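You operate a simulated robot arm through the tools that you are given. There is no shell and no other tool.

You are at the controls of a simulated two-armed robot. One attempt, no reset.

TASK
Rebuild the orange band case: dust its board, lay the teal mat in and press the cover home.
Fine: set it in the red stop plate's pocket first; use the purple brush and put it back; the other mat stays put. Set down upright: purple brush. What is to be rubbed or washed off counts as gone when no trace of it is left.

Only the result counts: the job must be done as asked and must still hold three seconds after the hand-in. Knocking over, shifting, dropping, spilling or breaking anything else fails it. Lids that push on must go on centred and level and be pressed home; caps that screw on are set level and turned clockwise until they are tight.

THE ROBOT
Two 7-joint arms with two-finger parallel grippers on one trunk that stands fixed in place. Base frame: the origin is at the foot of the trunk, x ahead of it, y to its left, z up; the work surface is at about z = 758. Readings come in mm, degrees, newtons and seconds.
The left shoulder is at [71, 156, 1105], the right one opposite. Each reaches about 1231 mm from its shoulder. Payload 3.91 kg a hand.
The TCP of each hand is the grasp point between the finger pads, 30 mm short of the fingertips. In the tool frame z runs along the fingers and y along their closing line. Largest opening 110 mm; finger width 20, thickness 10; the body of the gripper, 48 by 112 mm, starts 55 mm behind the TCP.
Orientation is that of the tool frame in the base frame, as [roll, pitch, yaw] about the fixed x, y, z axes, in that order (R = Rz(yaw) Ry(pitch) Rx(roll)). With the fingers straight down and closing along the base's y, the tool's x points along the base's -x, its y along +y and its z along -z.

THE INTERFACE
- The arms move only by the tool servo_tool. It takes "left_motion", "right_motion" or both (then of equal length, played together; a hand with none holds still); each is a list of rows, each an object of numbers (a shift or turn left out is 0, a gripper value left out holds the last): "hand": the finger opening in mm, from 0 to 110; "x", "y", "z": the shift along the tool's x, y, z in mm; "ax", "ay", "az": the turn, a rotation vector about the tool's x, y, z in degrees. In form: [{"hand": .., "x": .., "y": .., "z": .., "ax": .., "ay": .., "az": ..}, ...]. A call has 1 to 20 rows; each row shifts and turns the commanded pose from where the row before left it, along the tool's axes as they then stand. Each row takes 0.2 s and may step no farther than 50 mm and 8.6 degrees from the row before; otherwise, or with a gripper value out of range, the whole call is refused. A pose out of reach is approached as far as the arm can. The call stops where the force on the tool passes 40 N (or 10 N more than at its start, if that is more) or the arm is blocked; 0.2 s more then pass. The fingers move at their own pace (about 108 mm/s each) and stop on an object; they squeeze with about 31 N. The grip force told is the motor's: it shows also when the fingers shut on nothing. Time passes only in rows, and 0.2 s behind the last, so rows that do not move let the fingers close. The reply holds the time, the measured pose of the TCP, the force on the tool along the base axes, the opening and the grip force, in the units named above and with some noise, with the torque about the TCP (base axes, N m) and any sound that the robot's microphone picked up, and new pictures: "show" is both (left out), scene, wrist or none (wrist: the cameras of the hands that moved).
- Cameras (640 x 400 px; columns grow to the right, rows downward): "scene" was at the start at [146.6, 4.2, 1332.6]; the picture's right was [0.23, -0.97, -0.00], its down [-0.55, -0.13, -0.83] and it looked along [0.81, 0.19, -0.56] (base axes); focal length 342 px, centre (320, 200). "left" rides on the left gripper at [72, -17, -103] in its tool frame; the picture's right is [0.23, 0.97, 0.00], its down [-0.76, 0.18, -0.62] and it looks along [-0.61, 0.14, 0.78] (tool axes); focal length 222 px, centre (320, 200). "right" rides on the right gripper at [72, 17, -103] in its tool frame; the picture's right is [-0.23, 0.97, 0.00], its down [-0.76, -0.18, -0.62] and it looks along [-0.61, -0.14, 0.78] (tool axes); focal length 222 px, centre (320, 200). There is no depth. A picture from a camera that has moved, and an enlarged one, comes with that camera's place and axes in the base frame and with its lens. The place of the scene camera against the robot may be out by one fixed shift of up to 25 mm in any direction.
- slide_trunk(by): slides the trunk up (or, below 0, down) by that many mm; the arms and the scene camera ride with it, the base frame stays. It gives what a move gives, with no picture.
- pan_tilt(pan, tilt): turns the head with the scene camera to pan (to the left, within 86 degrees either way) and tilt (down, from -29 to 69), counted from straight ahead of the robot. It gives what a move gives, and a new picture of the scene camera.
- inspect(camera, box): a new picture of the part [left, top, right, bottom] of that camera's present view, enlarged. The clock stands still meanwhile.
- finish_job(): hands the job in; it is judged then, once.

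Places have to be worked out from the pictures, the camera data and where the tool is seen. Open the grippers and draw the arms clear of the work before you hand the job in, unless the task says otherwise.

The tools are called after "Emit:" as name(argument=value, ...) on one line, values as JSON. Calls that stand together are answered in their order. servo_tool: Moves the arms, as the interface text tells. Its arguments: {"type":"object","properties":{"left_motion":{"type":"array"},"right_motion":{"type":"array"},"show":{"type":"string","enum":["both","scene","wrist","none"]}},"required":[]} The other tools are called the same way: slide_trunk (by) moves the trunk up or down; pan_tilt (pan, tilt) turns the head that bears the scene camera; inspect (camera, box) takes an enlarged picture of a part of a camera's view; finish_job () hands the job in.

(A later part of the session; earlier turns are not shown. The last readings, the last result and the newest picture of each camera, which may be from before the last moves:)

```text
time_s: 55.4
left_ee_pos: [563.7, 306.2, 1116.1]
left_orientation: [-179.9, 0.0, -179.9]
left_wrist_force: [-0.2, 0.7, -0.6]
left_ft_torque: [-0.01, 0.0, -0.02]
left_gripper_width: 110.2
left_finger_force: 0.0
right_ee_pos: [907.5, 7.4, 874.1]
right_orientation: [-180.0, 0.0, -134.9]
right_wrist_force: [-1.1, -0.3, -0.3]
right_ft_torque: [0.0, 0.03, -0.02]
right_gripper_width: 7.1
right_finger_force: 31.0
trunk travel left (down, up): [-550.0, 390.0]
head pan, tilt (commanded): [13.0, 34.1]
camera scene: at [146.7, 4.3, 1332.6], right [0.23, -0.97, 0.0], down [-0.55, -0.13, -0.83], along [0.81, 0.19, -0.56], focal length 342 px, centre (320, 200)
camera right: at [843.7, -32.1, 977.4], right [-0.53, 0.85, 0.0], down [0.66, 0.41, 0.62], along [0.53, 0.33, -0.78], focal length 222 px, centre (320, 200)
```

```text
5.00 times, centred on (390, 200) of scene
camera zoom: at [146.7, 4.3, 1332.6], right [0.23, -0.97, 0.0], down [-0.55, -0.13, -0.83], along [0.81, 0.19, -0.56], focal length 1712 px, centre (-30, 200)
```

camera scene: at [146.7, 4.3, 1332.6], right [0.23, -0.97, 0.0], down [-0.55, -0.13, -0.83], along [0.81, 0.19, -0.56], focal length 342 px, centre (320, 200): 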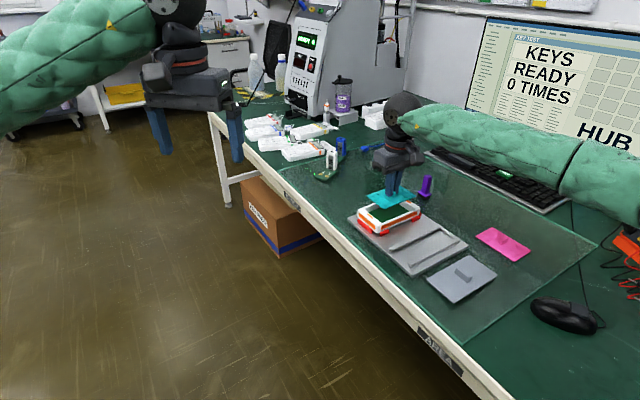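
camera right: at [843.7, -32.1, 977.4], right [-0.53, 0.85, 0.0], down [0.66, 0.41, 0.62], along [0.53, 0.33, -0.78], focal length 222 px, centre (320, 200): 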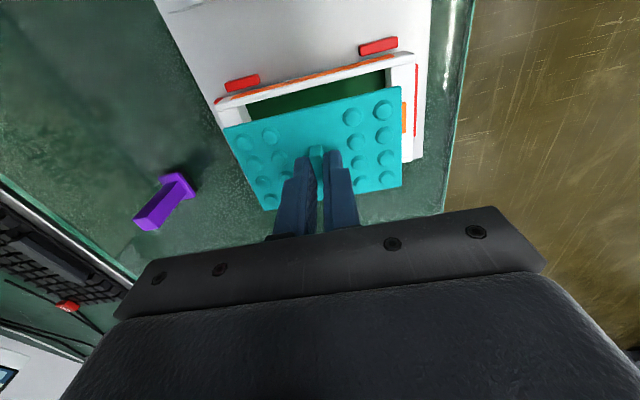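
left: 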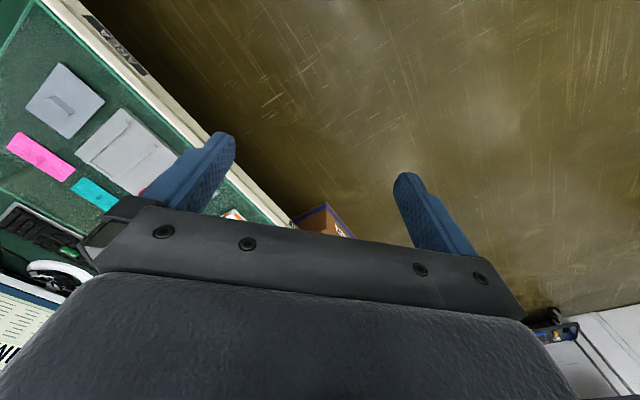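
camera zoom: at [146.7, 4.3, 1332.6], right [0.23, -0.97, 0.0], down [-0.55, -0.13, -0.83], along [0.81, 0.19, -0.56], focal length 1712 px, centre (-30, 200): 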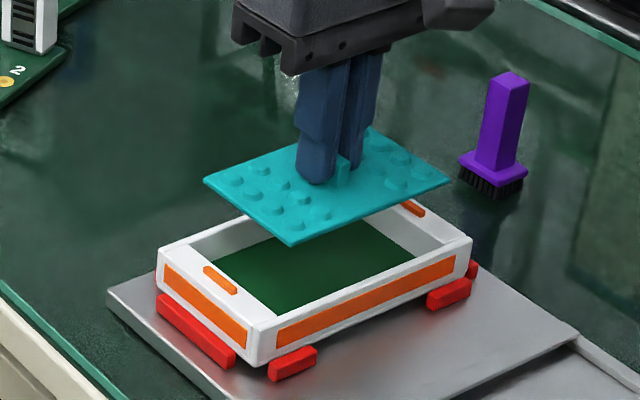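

The mat is turned and over the case. I zoom in further to measure the remaining offset between the mat and the case opening.

Emit:
inspect(camera="right", box=[225, 60, 315, 120])

Emit:
inspect(camera="right", box=[340, 40, 430, 100])

Emit:
inspect(camera="right", box=[350, 100, 440, 200])

Emit:
inspect(camera="right", box=[205, 80, 305, 220])

```text
6.67 times, centred on (270, 90) of right
camera zoom: at [843.7, -32.1, 977.4], right [-0.53, 0.85, 0.0], down [0.66, 0.41, 0.62], along [0.53, 0.33, -0.78], focal length 1481 px, centre (653, 933)
```

zoom: 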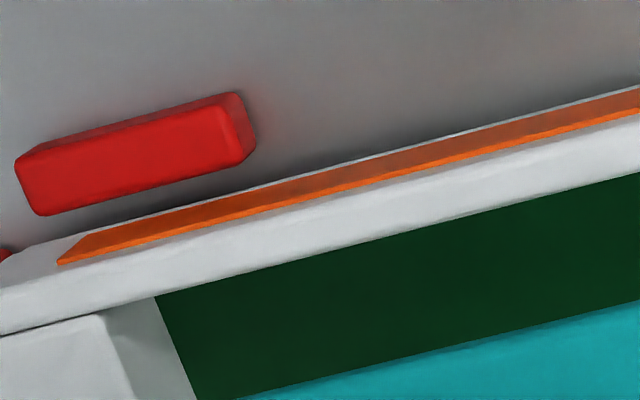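

```text
6.67 times, centred on (385, 70) of right
camera zoom: at [843.7, -32.1, 977.4], right [-0.53, 0.85, 0.0], down [0.66, 0.41, 0.62], along [0.53, 0.33, -0.78], focal length 1481 px, centre (-113, 1067)
```

zoom: 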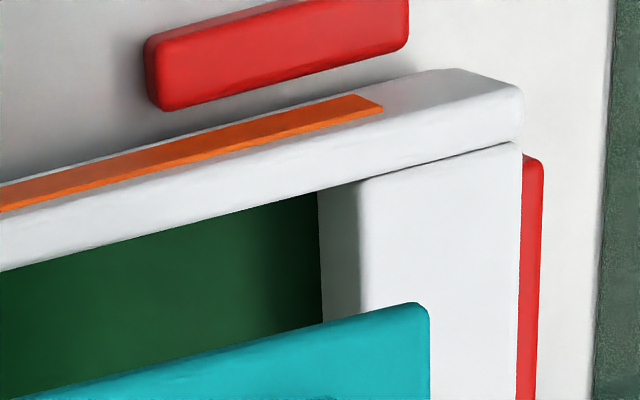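

```text
4.00 times, centred on (395, 150) of right
camera zoom: at [843.7, -32.1, 977.4], right [-0.53, 0.85, 0.0], down [0.66, 0.41, 0.62], along [0.53, 0.33, -0.78], focal length 888 px, centre (20, 400)
```

zoom: 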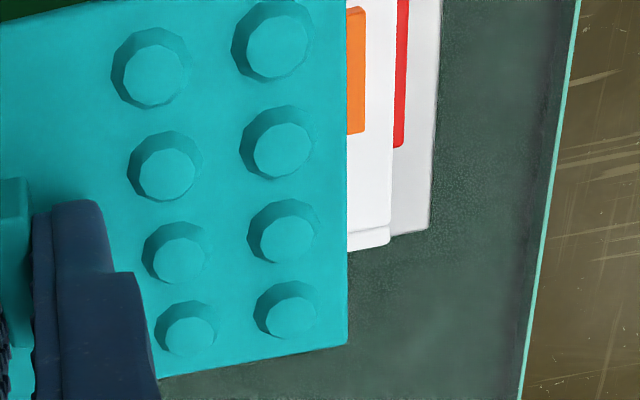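

```text
2.86 times, centred on (255, 150) of right
camera zoom: at [843.7, -32.1, 977.4], right [-0.53, 0.85, 0.0], down [0.66, 0.41, 0.62], along [0.53, 0.33, -0.78], focal length 635 px, centre (506, 343)
```

zoom: 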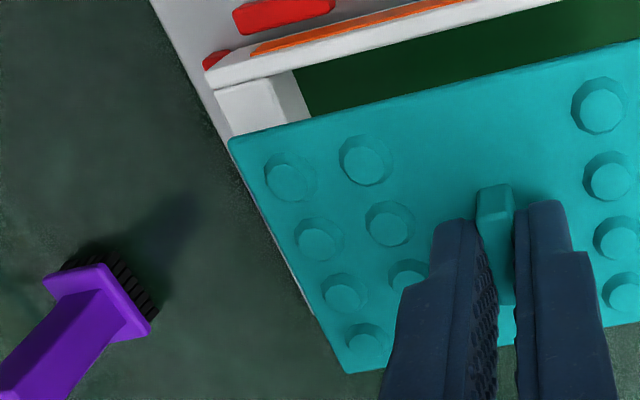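

Relative to the mat, the case opening is offset by -0.7 mm across and +1.1 mm along. I correct and descend to just above the rim, then recheck.

Emit:
servo_tool(right_motion=[{"x": -0.7, "y": 1.1, "z": 12}, {"z": 12}, {"z": 8}, {"z": 4}, {}, {}], show="wrist")

Emit:
inspect(camera="right", box=[205, 60, 325, 220])

Emit:
inspect(camera="right", box=[320, 40, 440, 200])

Emit:
inspect(camera="scene", box=[350, 180, 430, 240])

```text
time_s: 56.8
left_ee_pos: [561.9, 307.6, 1117.8]
left_orientation: [-180.0, 0.0, 179.9]
left_wrist_force: [-0.2, 0.9, 0.4]
left_ft_torque: [-0.02, -0.03, -0.01]
left_gripper_width: 110.2
left_finger_force: 0.1
right_ee_pos: [906.3, 8.1, 838.0]
right_orientation: [-179.9, 0.0, -135.0]
right_wrist_force: [-0.4, -0.6, -0.6]
right_ft_torque: [0.01, -0.01, 0.0]
right_gripper_width: 6.9
right_finger_force: 30.8
trunk travel left (down, up): [-550.0, 390.0]
head pan, tilt (commanded): [13.0, 34.1]
camera right: at [842.8, -31.7, 941.1], right [-0.53, 0.85, 0.0], down [0.66, 0.41, 0.62], along [0.53, 0.33, -0.78], focal length 222 px, centre (320, 200)
```

right: 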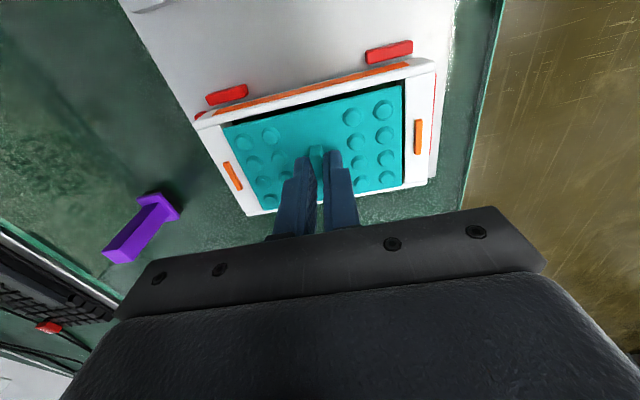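

```text
2.50 times, centred on (265, 140) of right
camera zoom: at [842.8, -31.7, 941.1], right [-0.53, 0.85, 0.0], down [0.66, 0.41, 0.62], along [0.53, 0.33, -0.78], focal length 555 px, centre (458, 350)
```

zoom: 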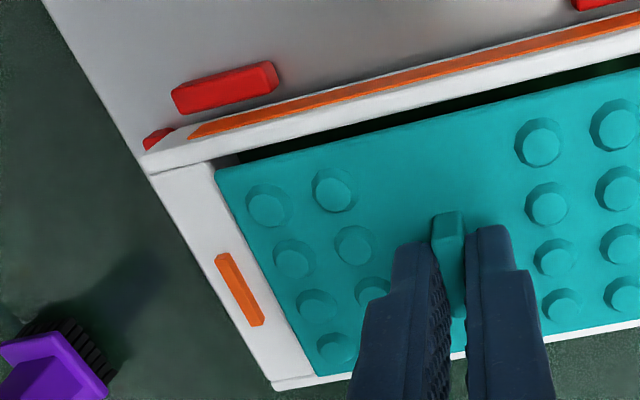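

```text
2.50 times, centred on (380, 120) of right
camera zoom: at [842.8, -31.7, 941.1], right [-0.53, 0.85, 0.0], down [0.66, 0.41, 0.62], along [0.53, 0.33, -0.78], focal length 555 px, centre (170, 400)
```

zoom: 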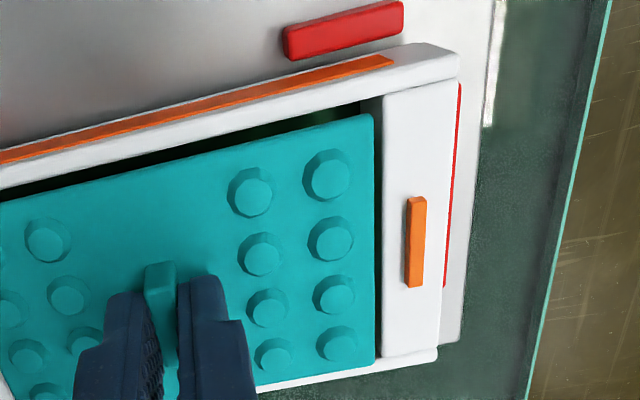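

```text
6.67 times, centred on (390, 210) of scene
camera zoom: at [146.7, 4.3, 1332.6], right [0.23, -0.97, 0.0], down [-0.55, -0.13, -0.83], along [0.81, 0.19, -0.56], focal length 2283 px, centre (-147, 133)
```

zoom: 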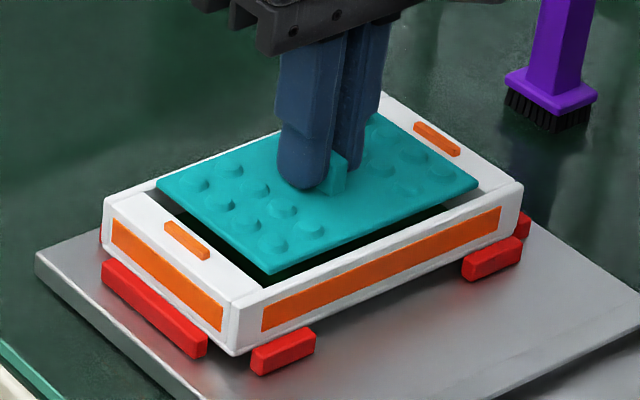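

Along the case the mat is centred; across it I shift 1.2 mm more, then lower slowly into the recess, watching for contact.

Emit:
servo_tool(right_motion=[{"x": -1.2}, {"z": 4}, {"z": 4}, {"z": 4}, {"z": 4}, {}], show="wrist")

Emit:
inspect(camera="right", box=[190, 40, 450, 220])

Emit:
inspect(camera="scene", box=[350, 180, 430, 240])

```text
time_s: 58.2
left_ee_pos: [563.5, 306.1, 1118.4]
left_orientation: [179.9, 0.0, 180.0]
left_wrist_force: [-0.6, -0.3, -0.3]
left_ft_torque: [0.02, 0.01, -0.02]
left_gripper_width: 110.0
left_finger_force: 0.0
right_ee_pos: [906.9, 8.6, 822.6]
right_orientation: [-180.0, 0.1, -135.0]
right_wrist_force: [0.1, -0.9, 0.0]
right_ft_torque: [0.0, 0.02, 0.0]
right_gripper_width: 7.0
right_finger_force: 31.0
trunk travel left (down, up): [-550.0, 390.0]
head pan, tilt (commanded): [13.0, 34.1]
camera right: at [843.7, -30.7, 925.7], right [-0.53, 0.85, 0.0], down [0.66, 0.41, 0.62], along [0.53, 0.33, -0.78], focal length 222 px, centre (320, 200)
```

right: 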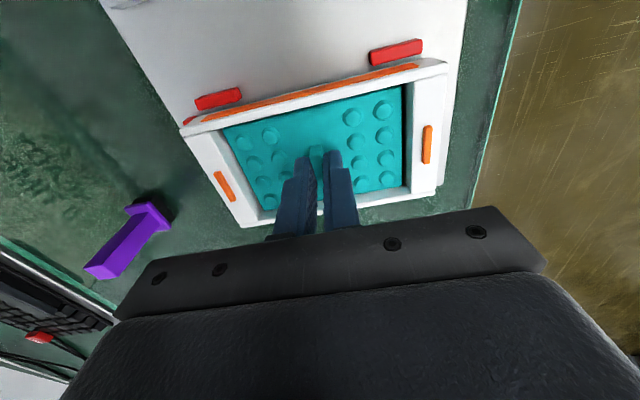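

```text
2.22 times, centred on (320, 130) of right
camera zoom: at [843.7, -30.7, 925.7], right [-0.53, 0.85, 0.0], down [0.66, 0.41, 0.62], along [0.53, 0.33, -0.78], focal length 494 px, centre (320, 356)
```

zoom: 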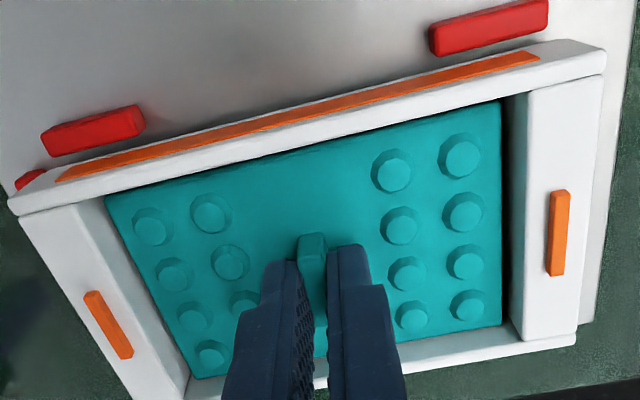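

```text
6.67 times, centred on (390, 210) of scene
camera zoom: at [146.7, 4.3, 1332.6], right [0.23, -0.97, 0.0], down [-0.55, -0.13, -0.83], along [0.81, 0.19, -0.56], focal length 2283 px, centre (-147, 133)
```

zoom: 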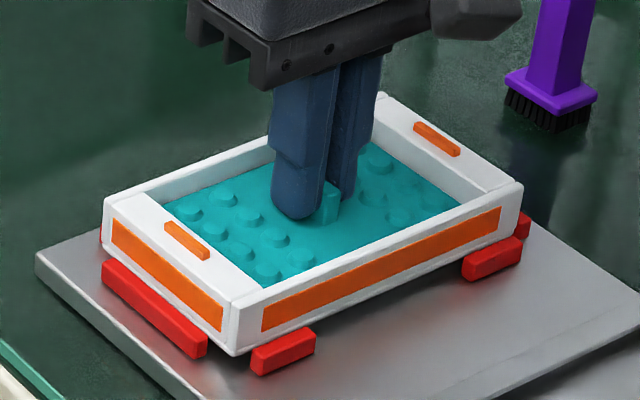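

The mat is inside the walls with no contact. I lower the last few millimetres onto the board.

Emit:
servo_tool(right_motion=[{"z": 2}, {"z": 1.5}, {"z": 1}, {"z": 1}, {}], show="none")

```text
time_s: 59.4
left_ee_pos: [562.0, 306.4, 1118.3]
left_orientation: [-180.0, 0.0, -180.0]
left_wrist_force: [-0.8, -0.5, 0.1]
left_ft_torque: [0.02, -0.01, -0.02]
left_gripper_width: 110.0
left_finger_force: 0.1
right_ee_pos: [907.5, 9.0, 815.7]
right_orientation: [179.9, 0.0, -135.0]
right_wrist_force: [-0.4, -0.6, -0.1]
right_ft_torque: [-0.03, -0.01, 0.04]
right_gripper_width: 6.7
right_finger_force: 30.4
trunk travel left (down, up): [-550.0, 390.0]
head pan, tilt (commanded): [13.0, 34.1]
```

Emit:
servo_tool(right_motion=[{"z": 1}, {"z": 1}, {}], show="none")

Emit:
inspect(camera="scene", box=[350, 180, 430, 240])

```text
time_s: 60.2
left_ee_pos: [563.4, 305.9, 1118.5]
left_orientation: [180.0, 0.1, 180.0]
left_wrist_force: [0.2, 0.1, 0.5]
left_ft_torque: [0.0, -0.01, 0.03]
left_gripper_width: 109.9
left_finger_force: 0.0
right_ee_pos: [906.9, 9.2, 814.9]
right_orientation: [-179.9, 0.0, -135.0]
right_wrist_force: [2.6, -0.6, 6.5]
right_ft_torque: [-0.03, -0.04, -0.01]
right_gripper_width: 6.8
right_finger_force: 31.8
trunk travel left (down, up): [-550.0, 390.0]
head pan, tilt (commanded): [13.0, 34.1]
```

```text
6.67 times, centred on (390, 210) of scene
camera zoom: at [146.3, 4.2, 1332.7], right [0.23, -0.97, 0.0], down [-0.55, -0.13, -0.83], along [0.81, 0.19, -0.56], focal length 2283 px, centre (-147, 133)
```

zoom: 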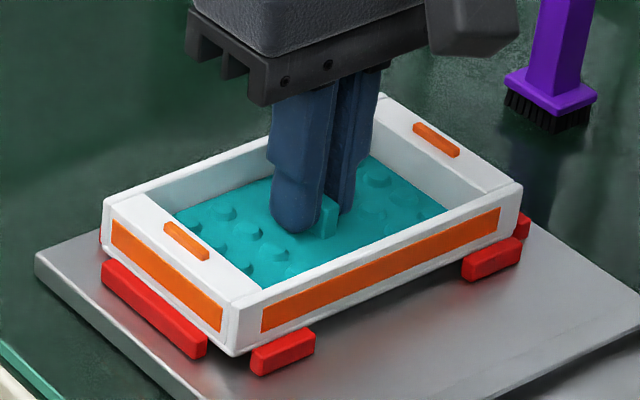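

The mat sits flat on the board (6.5 N, almost no torque). I open slightly and rise clear.

Emit:
servo_tool(right_motion=[{"hand": 12}, {"hand": 16}, {"hand": 16}, {"z": -10}, {"z": -20}, {"z": -35}, {"z": -35}, {"z": -20}, {}, {}], show="both")

Emit:
inspect(camera="right", box=[210, 30, 430, 210])

Emit:
inspect(camera="scene", box=[350, 180, 430, 240])

```text
time_s: 62.4
left_ee_pos: [562.6, 306.4, 1117.2]
left_orientation: [-179.9, 0.0, 180.0]
left_wrist_force: [-0.6, 0.9, -0.2]
left_ft_torque: [-0.02, -0.04, -0.03]
left_gripper_width: 109.7
left_finger_force: 0.0
right_ee_pos: [907.8, 9.8, 937.3]
right_orientation: [-179.9, 0.0, -135.0]
right_wrist_force: [0.7, 0.3, 0.1]
right_ft_torque: [-0.01, 0.01, 0.0]
right_gripper_width: 15.9
right_finger_force: 0.1
trunk travel left (down, up): [-550.0, 390.0]
head pan, tilt (commanded): [13.0, 34.1]
camera scene: at [146.5, 4.3, 1332.6], right [0.23, -0.97, 0.0], down [-0.55, -0.13, -0.83], along [0.81, 0.19, -0.56], focal length 342 px, centre (320, 200)
camera right: at [844.1, -30.0, 1039.4], right [-0.53, 0.85, 0.0], down [0.66, 0.41, 0.62], along [0.53, 0.33, -0.78], focal length 222 px, centre (320, 200)
```

scene: 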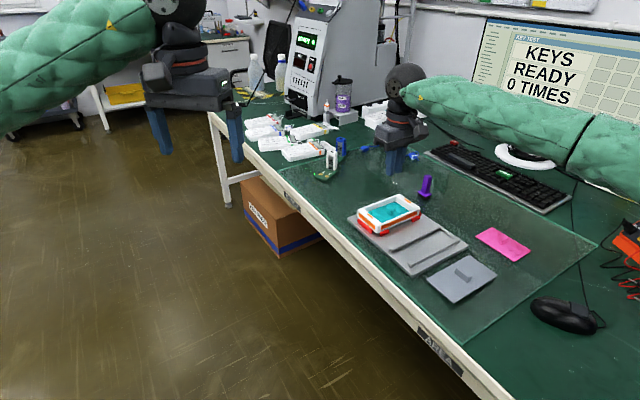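
right: 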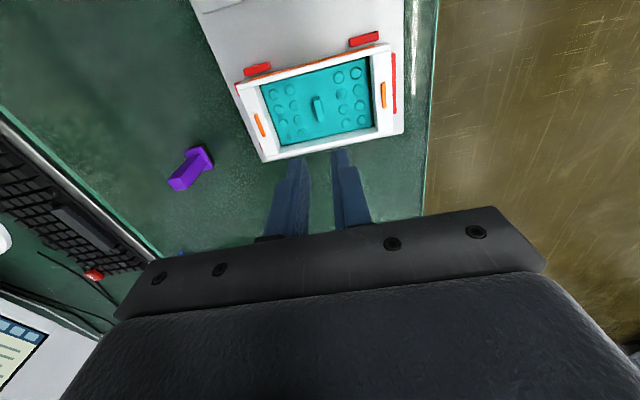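

```text
2.22 times, centred on (320, 120) of right
camera zoom: at [844.1, -30.0, 1039.4], right [-0.53, 0.85, 0.0], down [0.66, 0.41, 0.62], along [0.53, 0.33, -0.78], focal length 494 px, centre (320, 378)
```

zoom: 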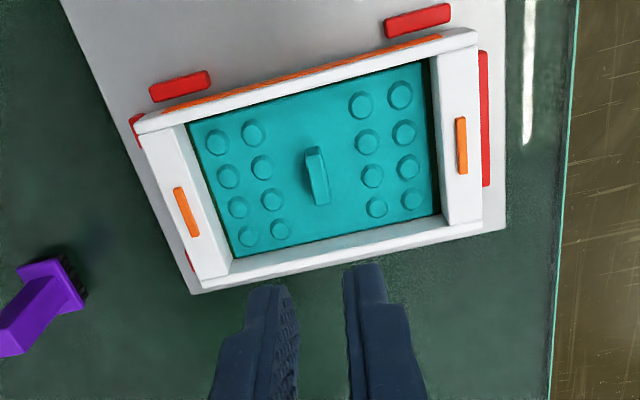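

```text
6.67 times, centred on (390, 210) of scene
camera zoom: at [146.5, 4.3, 1332.6], right [0.23, -0.97, 0.0], down [-0.55, -0.13, -0.83], along [0.81, 0.19, -0.56], focal length 2283 px, centre (-147, 133)
```

zoom: 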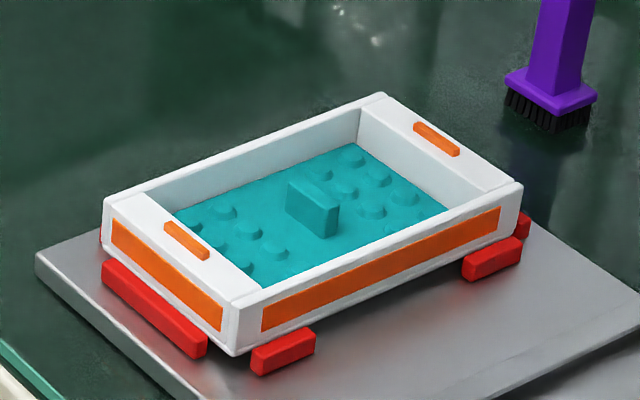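

The teal mat lies neatly in the case. Now I go to the gray cover (≈143 × 75 mm, same alignment as the case, near (723, -168)) to look at it from above.

Emit:
servo_tool(right_motion=[{"hand": 50, "x": 42.7, "y": 0.8}, {"x": 42.7, "y": 0.8}, {"x": 42.7, "y": 0.8}, {"x": 42.7, "y": 0.8}, {"x": 42.7, "y": 0.8}, {"x": 42.7, "y": 0.9}, {}, {}], show="both")

Emit:
inspect(camera="right", box=[210, 30, 430, 210])

Emit:
inspect(camera="scene", box=[420, 240, 510, 310])

```text
time_s: 64.2
left_ee_pos: [563.5, 305.5, 1118.7]
left_orientation: [-180.0, -0.1, 180.0]
left_wrist_force: [0.2, 0.0, 0.2]
left_ft_torque: [-0.03, -0.03, 0.0]
left_gripper_width: 109.8
left_finger_force: 0.1
right_ee_pos: [719.5, -170.1, 934.5]
right_orientation: [-179.9, 0.0, -135.0]
right_wrist_force: [-0.1, 0.1, -0.6]
right_ft_torque: [0.01, 0.0, 0.01]
right_gripper_width: 50.2
right_finger_force: 0.2
trunk travel left (down, up): [-550.0, 390.0]
head pan, tilt (commanded): [13.0, 34.1]
camera scene: at [146.1, 3.4, 1332.7], right [0.23, -0.97, 0.0], down [-0.55, -0.13, -0.83], along [0.81, 0.19, -0.56], focal length 342 px, centre (320, 200)
camera right: at [656.0, -210.4, 1038.2], right [-0.53, 0.85, 0.0], down [0.66, 0.41, 0.62], along [0.53, 0.33, -0.78], focal length 222 px, centre (320, 200)
```

scene: 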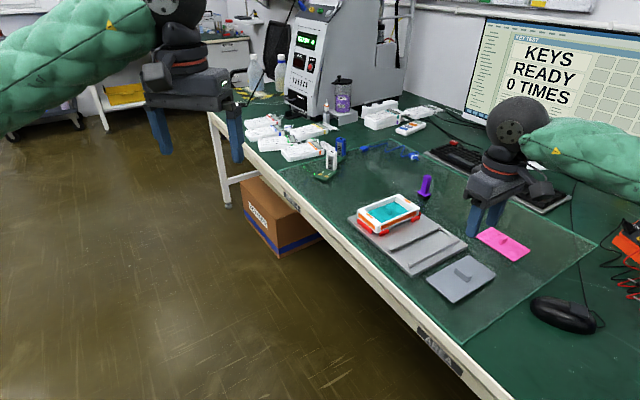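
right: 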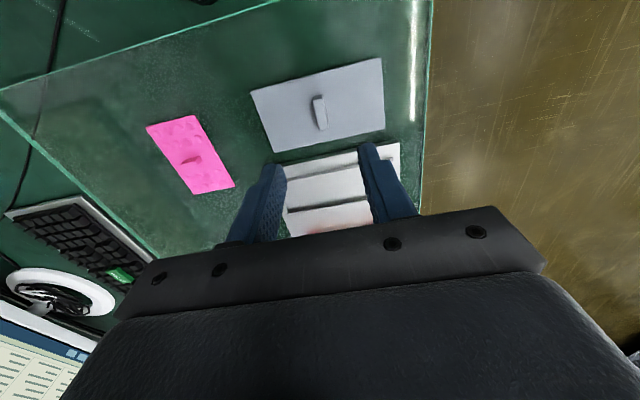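

```text
2.22 times, centred on (320, 120) of right
camera zoom: at [656.0, -210.4, 1038.2], right [-0.53, 0.85, 0.0], down [0.66, 0.41, 0.62], along [0.53, 0.33, -0.78], focal length 494 px, centre (320, 378)
```

zoom: 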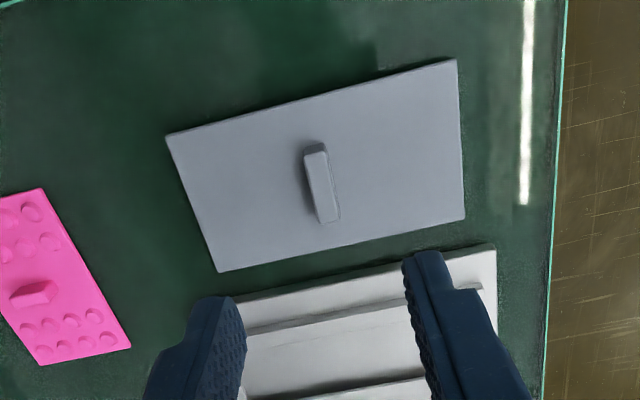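

```text
5.71 times, centred on (465, 275) of scene
camera zoom: at [146.1, 3.4, 1332.7], right [0.23, -0.97, 0.0], down [-0.55, -0.13, -0.83], along [0.81, 0.19, -0.56], focal length 1957 px, centre (-509, -229)
```

zoom: 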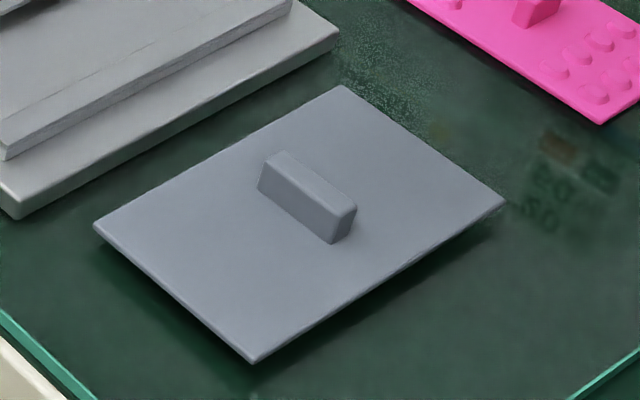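

The cover sits slightly raised (features underneath). I centre over its fin and descend 60 mm to get its height and size by comparison.

Emit:
servo_tool(right_motion=[{"x": -6, "z": 15}, {"z": 25}, {"z": 20}, {}, {}], show="wrist")

Emit:
inspect(camera="right", box=[200, 30, 420, 210])

Emit:
inspect(camera="scene", box=[420, 250, 470, 310])

```text
time_s: 65.4
left_ee_pos: [562.0, 306.2, 1117.1]
left_orientation: [180.0, 0.0, 179.9]
left_wrist_force: [0.6, 0.2, 0.3]
left_ft_torque: [0.01, -0.04, -0.01]
left_gripper_width: 110.4
left_finger_force: 0.2
right_ee_pos: [725.3, -164.5, 874.9]
right_orientation: [-179.9, 0.0, -135.1]
right_wrist_force: [-0.5, 0.1, 0.0]
right_ft_torque: [-0.02, -0.02, 0.02]
right_gripper_width: 50.2
right_finger_force: 0.1
trunk travel left (down, up): [-550.0, 390.0]
head pan, tilt (commanded): [13.0, 34.1]
camera right: at [662.9, -204.7, 978.1], right [-0.53, 0.85, 0.0], down [0.66, 0.41, 0.62], along [0.53, 0.33, -0.78], focal length 222 px, centre (320, 200)
```

right: 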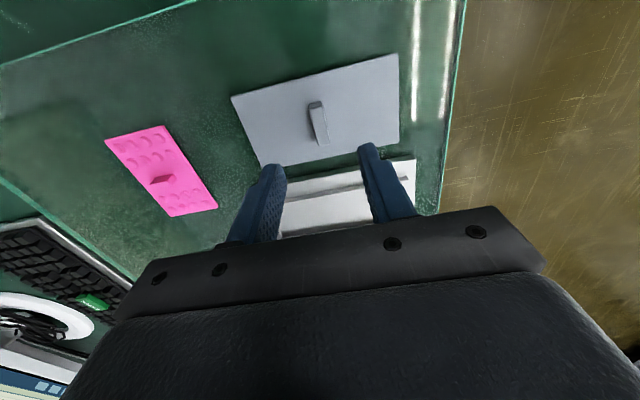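

```text
2.22 times, centred on (310, 120) of right
camera zoom: at [662.9, -204.7, 978.1], right [-0.53, 0.85, 0.0], down [0.66, 0.41, 0.62], along [0.53, 0.33, -0.78], focal length 494 px, centre (342, 378)
```

zoom: 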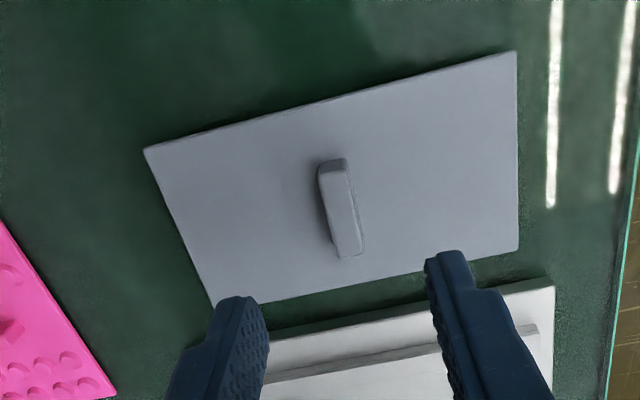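

```text
6.67 times, centred on (445, 280) of scene
camera zoom: at [146.8, 4.2, 1332.6], right [0.23, -0.97, 0.0], down [-0.55, -0.13, -0.83], along [0.81, 0.19, -0.56], focal length 2283 px, centre (-513, -333)
```

zoom: 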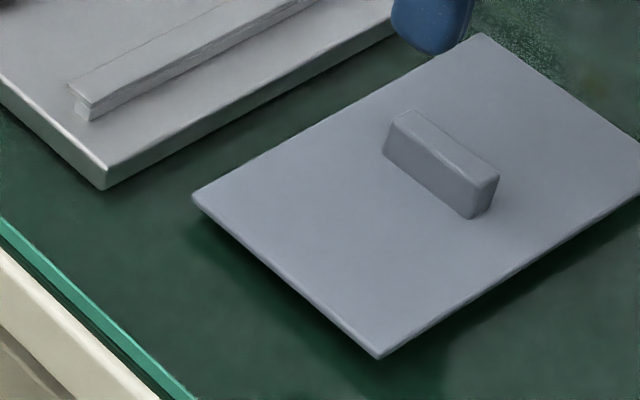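

The cover measures about 143 × 75.5 mm with its top near z = 770. I'll look closely at the case rim to understand how the cover seats.

Emit:
inspect(camera="scene", box=[355, 195, 395, 230])

Emit:
inspect(camera="scene", box=[385, 188, 425, 218])

Emit:
inspect(camera="scene", box=[420, 250, 500, 310])

```text
11.43 times, centred on (375, 212) of scene
camera zoom: at [146.8, 4.2, 1332.6], right [0.23, -0.97, 0.0], down [-0.55, -0.13, -0.83], along [0.81, 0.19, -0.56], focal length 3914 px, centre (-309, 57)
```

zoom: 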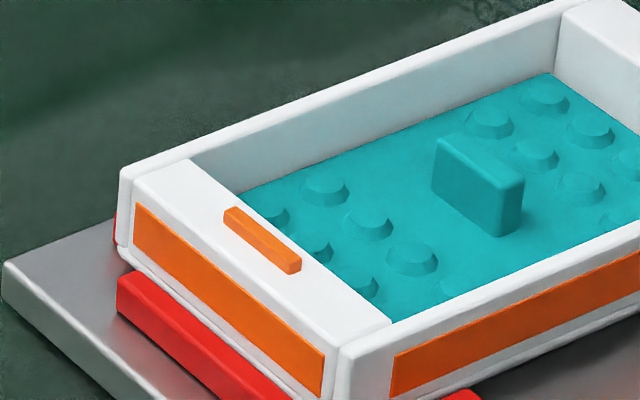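

```text
13.33 times, centred on (405, 203) of scene
camera zoom: at [146.8, 4.2, 1332.6], right [0.23, -0.97, 0.0], down [-0.55, -0.13, -0.83], along [0.81, 0.19, -0.56], focal length 4566 px, centre (-813, 160)
```

zoom: 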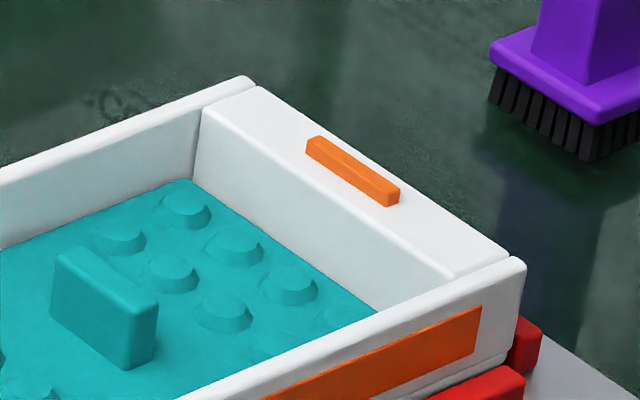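

```text
6.67 times, centred on (460, 280) of scene
camera zoom: at [146.8, 4.2, 1332.6], right [0.23, -0.97, 0.0], down [-0.55, -0.13, -0.83], along [0.81, 0.19, -0.56], focal length 2283 px, centre (-613, -333)
```

zoom: 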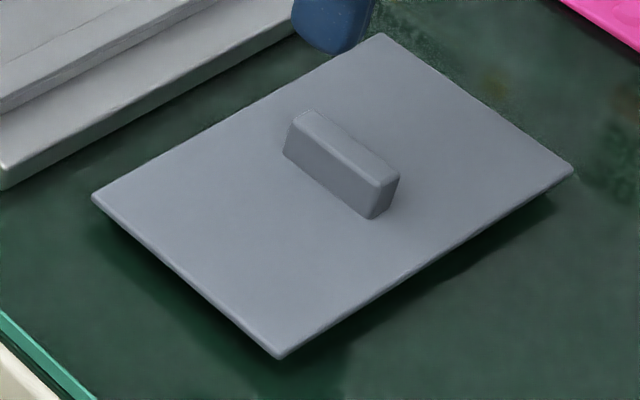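

The cover evidently drops between the long walls onto the end flanges. I centre on its fin (≈34 × 10 × 14 mm), set a 30 mm opening, and descend to just above it.

Emit:
servo_tool(right_motion=[{"hand": 30, "x": 1.9, "y": 0.8, "z": 20}, {"z": 20}, {"z": 14}, {}, {}], show="wrist")

Emit:
inspect(camera="right", box=[200, 30, 440, 220])

Emit:
inspect(camera="scene", box=[420, 230, 510, 310])

```text
time_s: 66.6
left_ee_pos: [562.1, 305.5, 1118.2]
left_orientation: [179.9, 0.0, 180.0]
left_wrist_force: [0.6, 0.4, -0.2]
left_ft_torque: [-0.01, 0.01, -0.03]
left_gripper_width: 109.9
left_finger_force: 0.1
right_ee_pos: [724.3, -166.1, 820.0]
right_orientation: [180.0, -0.1, -135.0]
right_wrist_force: [0.0, -0.2, 0.2]
right_ft_torque: [-0.02, 0.05, 0.05]
right_gripper_width: 30.0
right_finger_force: 0.0
trunk travel left (down, up): [-550.0, 390.0]
head pan, tilt (commanded): [13.0, 34.1]
camera right: at [660.9, -205.5, 923.6], right [-0.53, 0.85, 0.0], down [0.66, 0.41, 0.62], along [0.53, 0.33, -0.78], focal length 222 px, centre (320, 200)
```

right: 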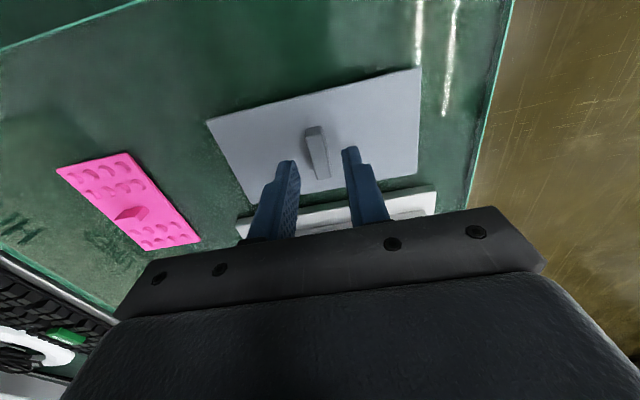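

```text
2.11 times, centred on (320, 125) of right
camera zoom: at [660.9, -205.5, 923.6], right [-0.53, 0.85, 0.0], down [0.66, 0.41, 0.62], along [0.53, 0.33, -0.78], focal length 468 px, centre (320, 358)
```

zoom: 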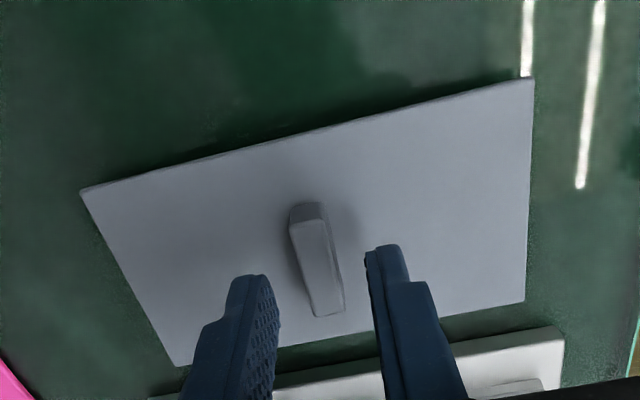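

```text
5.00 times, centred on (465, 270) of scene
camera zoom: at [146.7, 4.1, 1332.6], right [0.23, -0.97, 0.0], down [-0.55, -0.13, -0.83], along [0.81, 0.19, -0.56], focal length 1712 px, centre (-405, -150)
```

zoom: 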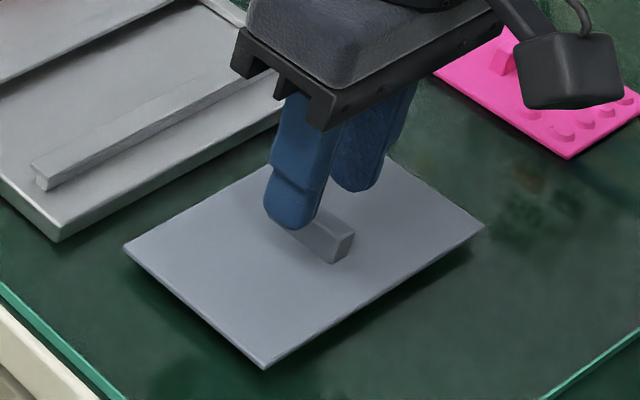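

The cover is centred under the hand (top ≈ z 771). I descend so the fingertips nearly touch the cover plate, checking for contact.

Emit:
servo_tool(right_motion=[{"z": 8}, {"z": 5}, {"z": 3}, {"z": 1}, {"z": 1}, {}], show="none")

Emit:
inspect(camera="scene", box=[435, 250, 495, 300])

```text
time_s: 68.0
left_ee_pos: [562.0, 306.3, 1117.4]
left_orientation: [-179.9, -0.1, -180.0]
left_wrist_force: [0.3, 0.7, -0.9]
left_ft_torque: [0.01, 0.02, 0.0]
left_gripper_width: 110.2
left_finger_force: 0.0
right_ee_pos: [724.9, -165.1, 803.2]
right_orientation: [180.0, 0.0, -135.0]
right_wrist_force: [-0.2, -0.1, -0.5]
right_ft_torque: [0.01, -0.03, -0.01]
right_gripper_width: 30.0
right_finger_force: 0.2
trunk travel left (down, up): [-550.0, 390.0]
head pan, tilt (commanded): [13.0, 34.1]
```

```text
8.00 times, centred on (465, 275) of scene
camera zoom: at [146.6, 4.2, 1332.6], right [0.23, -0.97, 0.0], down [-0.55, -0.13, -0.83], along [0.81, 0.19, -0.56], focal length 2739 px, centre (-840, -400)
```

zoom: 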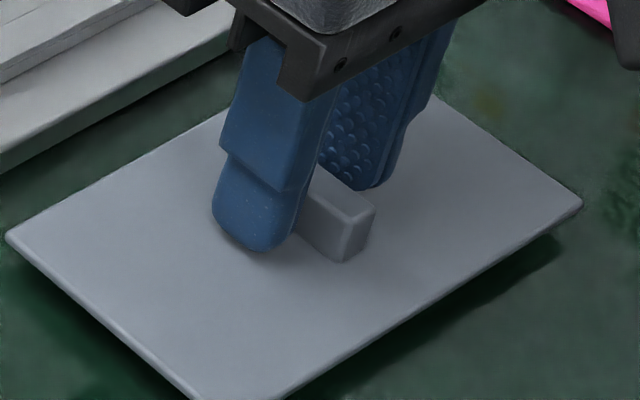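

Emit:
servo_tool(right_motion=[{"z": 0.7}, {"z": 0.7}, {}], show="none")

```text
time_s: 68.8
left_ee_pos: [562.2, 305.9, 1118.6]
left_orientation: [180.0, 0.1, -180.0]
left_wrist_force: [-0.1, -0.4, 0.0]
left_ft_torque: [0.05, 0.03, 0.0]
left_gripper_width: 110.0
left_finger_force: 0.1
right_ee_pos: [724.9, -164.6, 801.5]
right_orientation: [180.0, 0.0, -135.0]
right_wrist_force: [0.3, -0.7, 0.7]
right_ft_torque: [-0.03, 0.05, 0.01]
right_gripper_width: 30.1
right_finger_force: 0.1
trunk travel left (down, up): [-550.0, 390.0]
head pan, tilt (commanded): [13.0, 34.1]
```

No contact yet at 801.5; one more small step, then close on the fin.

Emit:
servo_tool(right_motion=[{"z": 0.8}, {}], show="none")

```text
time_s: 69.4
left_ee_pos: [562.2, 305.8, 1118.0]
left_orientation: [179.9, 0.1, -179.9]
left_wrist_force: [-0.8, 0.2, 0.1]
left_ft_torque: [0.01, 0.0, -0.01]
left_gripper_width: 110.0
left_finger_force: 0.0
right_ee_pos: [725.1, -165.1, 801.0]
right_orientation: [180.0, 0.0, -135.0]
right_wrist_force: [-0.1, 0.3, 0.0]
right_ft_torque: [-0.02, 0.02, -0.02]
right_gripper_width: 30.4
right_finger_force: 0.1
trunk travel left (down, up): [-550.0, 390.0]
head pan, tilt (commanded): [13.0, 34.1]
```

Emit:
servo_tool(right_motion=[{"hand": 20}, {"hand": 5}, {"hand": 5}, {"hand": 5}, {}], show="wrist")

Emit:
inspect(camera="scene", box=[435, 250, 495, 300])

Emit:
inspect(camera="right", box=[180, 30, 440, 220])

```text
time_s: 70.6
left_ee_pos: [562.8, 305.6, 1118.5]
left_orientation: [-180.0, 0.0, -180.0]
left_wrist_force: [-0.2, -0.9, -0.1]
left_ft_torque: [0.05, -0.01, -0.01]
left_gripper_width: 110.2
left_finger_force: 0.0
right_ee_pos: [725.0, -165.1, 801.8]
right_orientation: [-180.0, 0.0, -135.1]
right_wrist_force: [-0.3, -0.7, -0.1]
right_ft_torque: [0.01, 0.02, 0.01]
right_gripper_width: 10.7
right_finger_force: 31.1
trunk travel left (down, up): [-550.0, 390.0]
head pan, tilt (commanded): [13.0, 34.1]
camera right: at [661.6, -204.8, 904.0], right [-0.53, 0.85, 0.0], down [0.66, 0.41, 0.62], along [0.53, 0.33, -0.78], focal length 222 px, centre (320, 200)
```

right: 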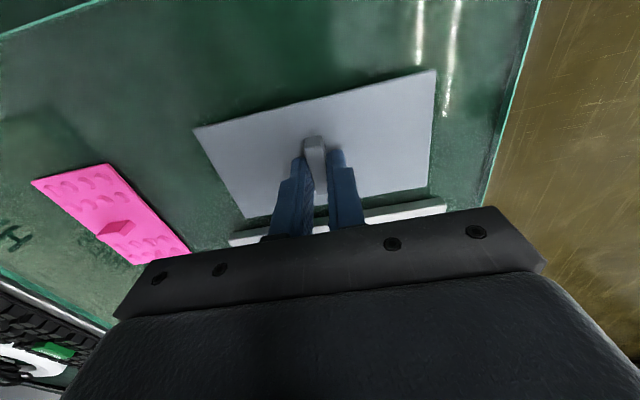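

```text
8.00 times, centred on (465, 275) of scene
camera zoom: at [146.6, 4.2, 1332.6], right [0.23, -0.97, 0.0], down [-0.55, -0.13, -0.83], along [0.81, 0.19, -0.56], focal length 2739 px, centre (-840, -400)
```

zoom: 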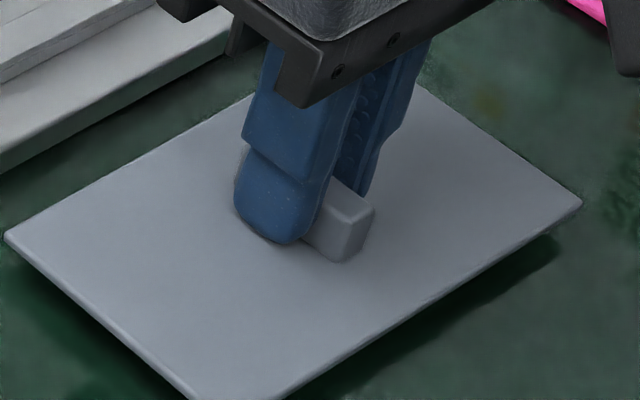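

```text
2.11 times, centred on (310, 125) of right
camera zoom: at [661.6, -204.8, 904.0], right [-0.53, 0.85, 0.0], down [0.66, 0.41, 0.62], along [0.53, 0.33, -0.78], focal length 468 px, centre (341, 358)
```

zoom: 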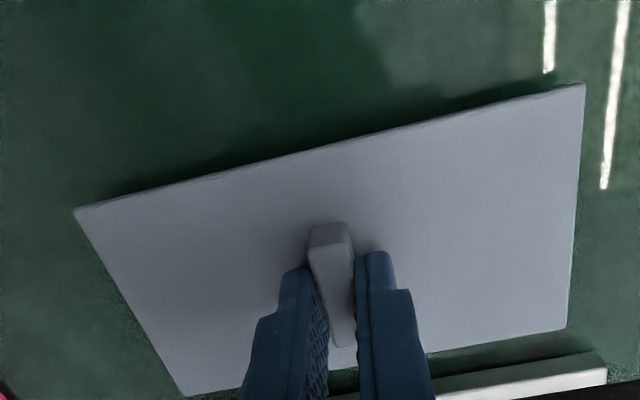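

The fin is gripped at 10.7 mm. I lift the cover 100 mm and inspect how it hangs and what is underneath.

Emit:
servo_tool(right_motion=[{"z": -5}, {"z": -15}, {"z": -30}, {"z": -50}, {}, {}], show="both")

Emit:
inspect(camera="scene", box=[420, 190, 540, 280])

```text
time_s: 72.0
left_ee_pos: [562.2, 305.6, 1118.2]
left_orientation: [179.9, 0.1, -180.0]
left_wrist_force: [-0.2, 0.9, 0.3]
left_ft_torque: [-0.02, -0.02, 0.02]
left_gripper_width: 109.9
left_finger_force: 0.1
right_ee_pos: [726.7, -166.1, 899.7]
right_orientation: [-180.0, 0.0, -135.0]
right_wrist_force: [0.0, 0.8, 0.2]
right_ft_torque: [0.0, 0.02, 0.03]
right_gripper_width: 10.7
right_finger_force: 30.8
trunk travel left (down, up): [-550.0, 390.0]
head pan, tilt (commanded): [13.0, 34.1]
camera scene: at [146.3, 4.4, 1332.6], right [0.23, -0.97, 0.0], down [-0.55, -0.13, -0.83], along [0.81, 0.19, -0.56], focal length 342 px, centre (320, 200)
camera right: at [662.0, -204.9, 1003.8], right [-0.53, 0.85, 0.0], down [0.66, 0.41, 0.62], along [0.53, 0.33, -0.78], focal length 222 px, centre (320, 200)
```

scene: 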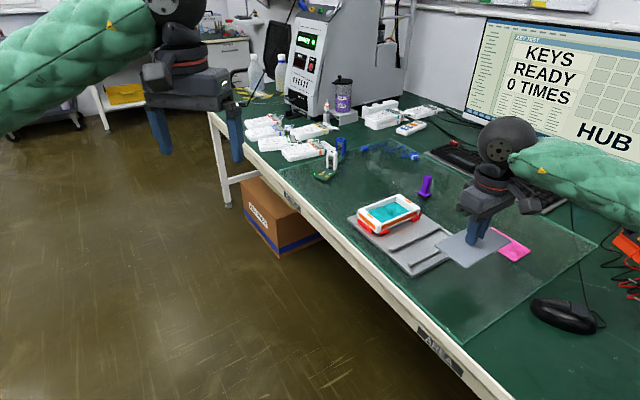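
right: 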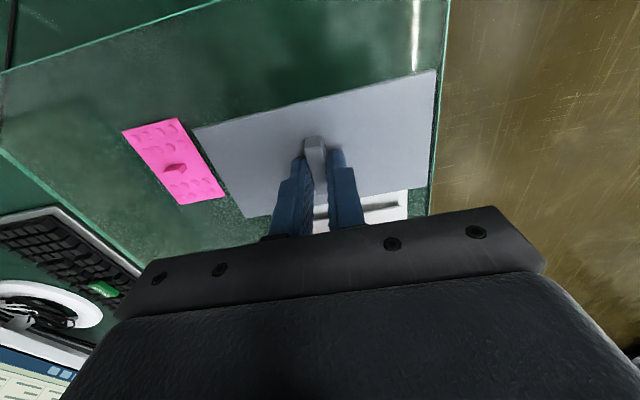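

```text
4.44 times, centred on (480, 235) of scene
camera zoom: at [146.3, 4.4, 1332.6], right [0.23, -0.97, 0.0], down [-0.55, -0.13, -0.83], along [0.81, 0.19, -0.56], focal length 1522 px, centre (-391, 44)
```

zoom: 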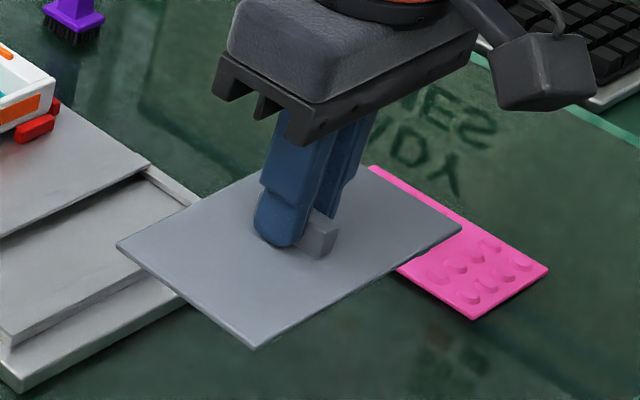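

It hangs level. To learn what is underneath before pressing, I raise the cover above head-camera height and look at it from below.

Emit:
servo_tool(right_motion=[{"z": -30}, {"z": -45}, {"z": -50}, {"z": -50}, {"z": -50}, {"z": -50}, {"z": -50}, {"z": -50}, {"z": -50}, {"z": -50}, {"z": -45}, {"z": -30}, {}], show="none")

Emit:
pan_tilt(pan=-17, tilt=-5)

```text
time_s: 74.8
left_ee_pos: [562.7, 305.7, 1117.6]
left_orientation: [180.0, -0.1, -180.0]
left_wrist_force: [0.2, -0.1, 0.0]
left_ft_torque: [0.05, 0.02, 0.02]
left_gripper_width: 109.8
left_finger_force: 0.1
right_ee_pos: [726.6, -166.9, 1450.1]
right_orientation: [179.8, -0.1, -135.0]
right_wrist_force: [-0.3, -0.8, -0.4]
right_ft_torque: [-0.02, 0.02, -0.01]
right_gripper_width: 10.6
right_finger_force: 31.3
trunk travel left (down, up): [-550.0, 390.0]
head pan, tilt (commanded): [13.0, 34.1]
```

```text
time_s: 75.8
left_ee_pos: [562.7, 306.2, 1117.5]
left_orientation: [-179.9, 0.0, -180.0]
left_wrist_force: [0.1, 0.1, -0.3]
left_ft_torque: [0.01, -0.01, 0.01]
left_gripper_width: 109.9
left_finger_force: 0.1
right_ee_pos: [724.9, -164.6, 1451.1]
right_orientation: [180.0, -0.1, -135.0]
right_wrist_force: [-0.8, 0.8, 0.0]
right_ft_torque: [0.0, 0.0, 0.03]
right_gripper_width: 10.7
right_finger_force: 30.7
trunk travel left (down, up): [-550.0, 390.0]
head pan, tilt (commanded): [-17.0, -5.0]
camera scene: at [144.1, -41.3, 1395.0], right [-0.29, -0.96, 0.0], down [0.08, -0.03, -1.0], along [0.95, -0.29, 0.09], focal length 342 px, centre (320, 200)
```

scene: 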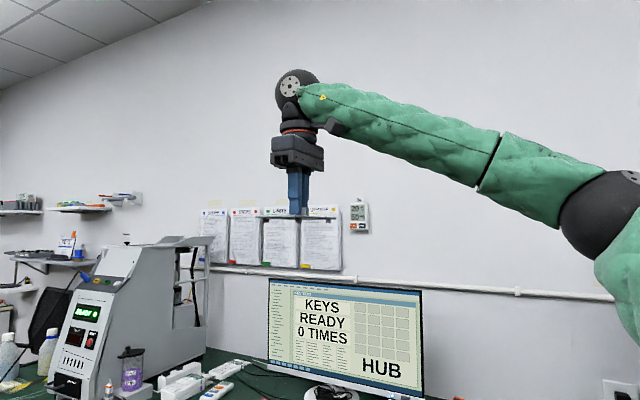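

Emit:
inspect(camera="scene", box=[250, 185, 350, 245])

```text
6.40 times, centred on (300, 215) of scene
camera zoom: at [144.1, -41.3, 1395.0], right [-0.29, -0.96, 0.0], down [0.08, -0.03, -1.0], along [0.95, -0.29, 0.09], focal length 2192 px, centre (448, 104)
```

zoom: 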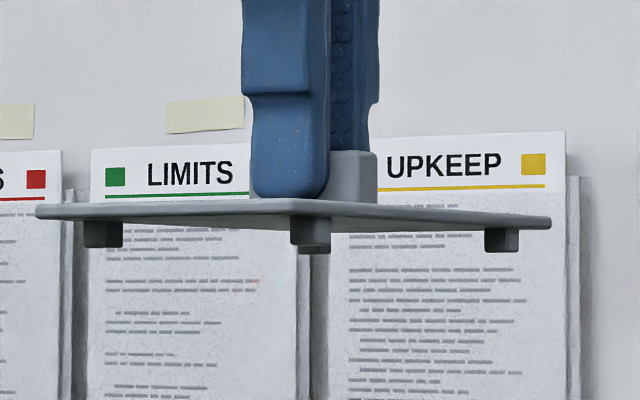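

There are small leg blocks under the cover. I raise another 150 mm for a clearer view of their layout.

Emit:
servo_tool(right_motion=[{"z": -30}, {"z": -45}, {"z": -45}, {"z": -30}, {}, {}], show="none")

Emit:
inspect(camera="scene", box=[240, 80, 360, 180])

```text
time_s: 77.2
left_ee_pos: [562.6, 307.6, 1118.5]
left_orientation: [180.0, 0.1, 180.0]
left_wrist_force: [0.7, -0.4, 0.0]
left_ft_torque: [-0.01, 0.02, -0.02]
left_gripper_width: 110.0
left_finger_force: 0.1
right_ee_pos: [671.8, -127.9, 1540.3]
right_orientation: [179.9, 0.3, -135.2]
right_wrist_force: [-0.1, -0.4, -0.4]
right_ft_torque: [0.0, -0.03, 0.0]
right_gripper_width: 10.9
right_finger_force: 31.7
right hand out of reach, approached as far as the arm can: row 1, 2, 3, 4
trunk travel left (down, up): [-550.0, 390.0]
head pan, tilt (commanded): [-17.0, -5.0]
```

```text
4.00 times, centred on (300, 130) of scene
camera zoom: at [143.6, -41.1, 1395.2], right [-0.29, -0.96, 0.0], down [0.08, -0.03, -1.0], along [0.95, -0.29, 0.09], focal length 1370 px, centre (400, 480)
```

zoom: 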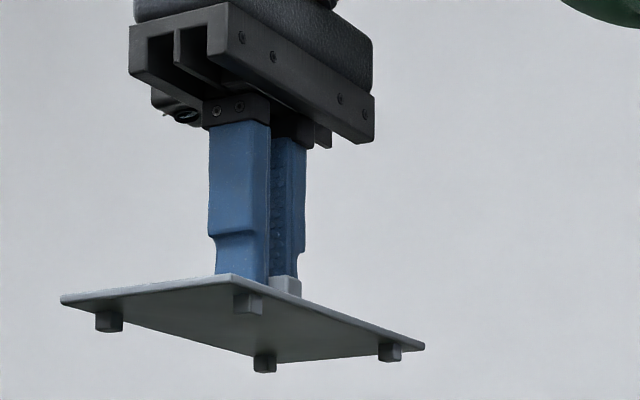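

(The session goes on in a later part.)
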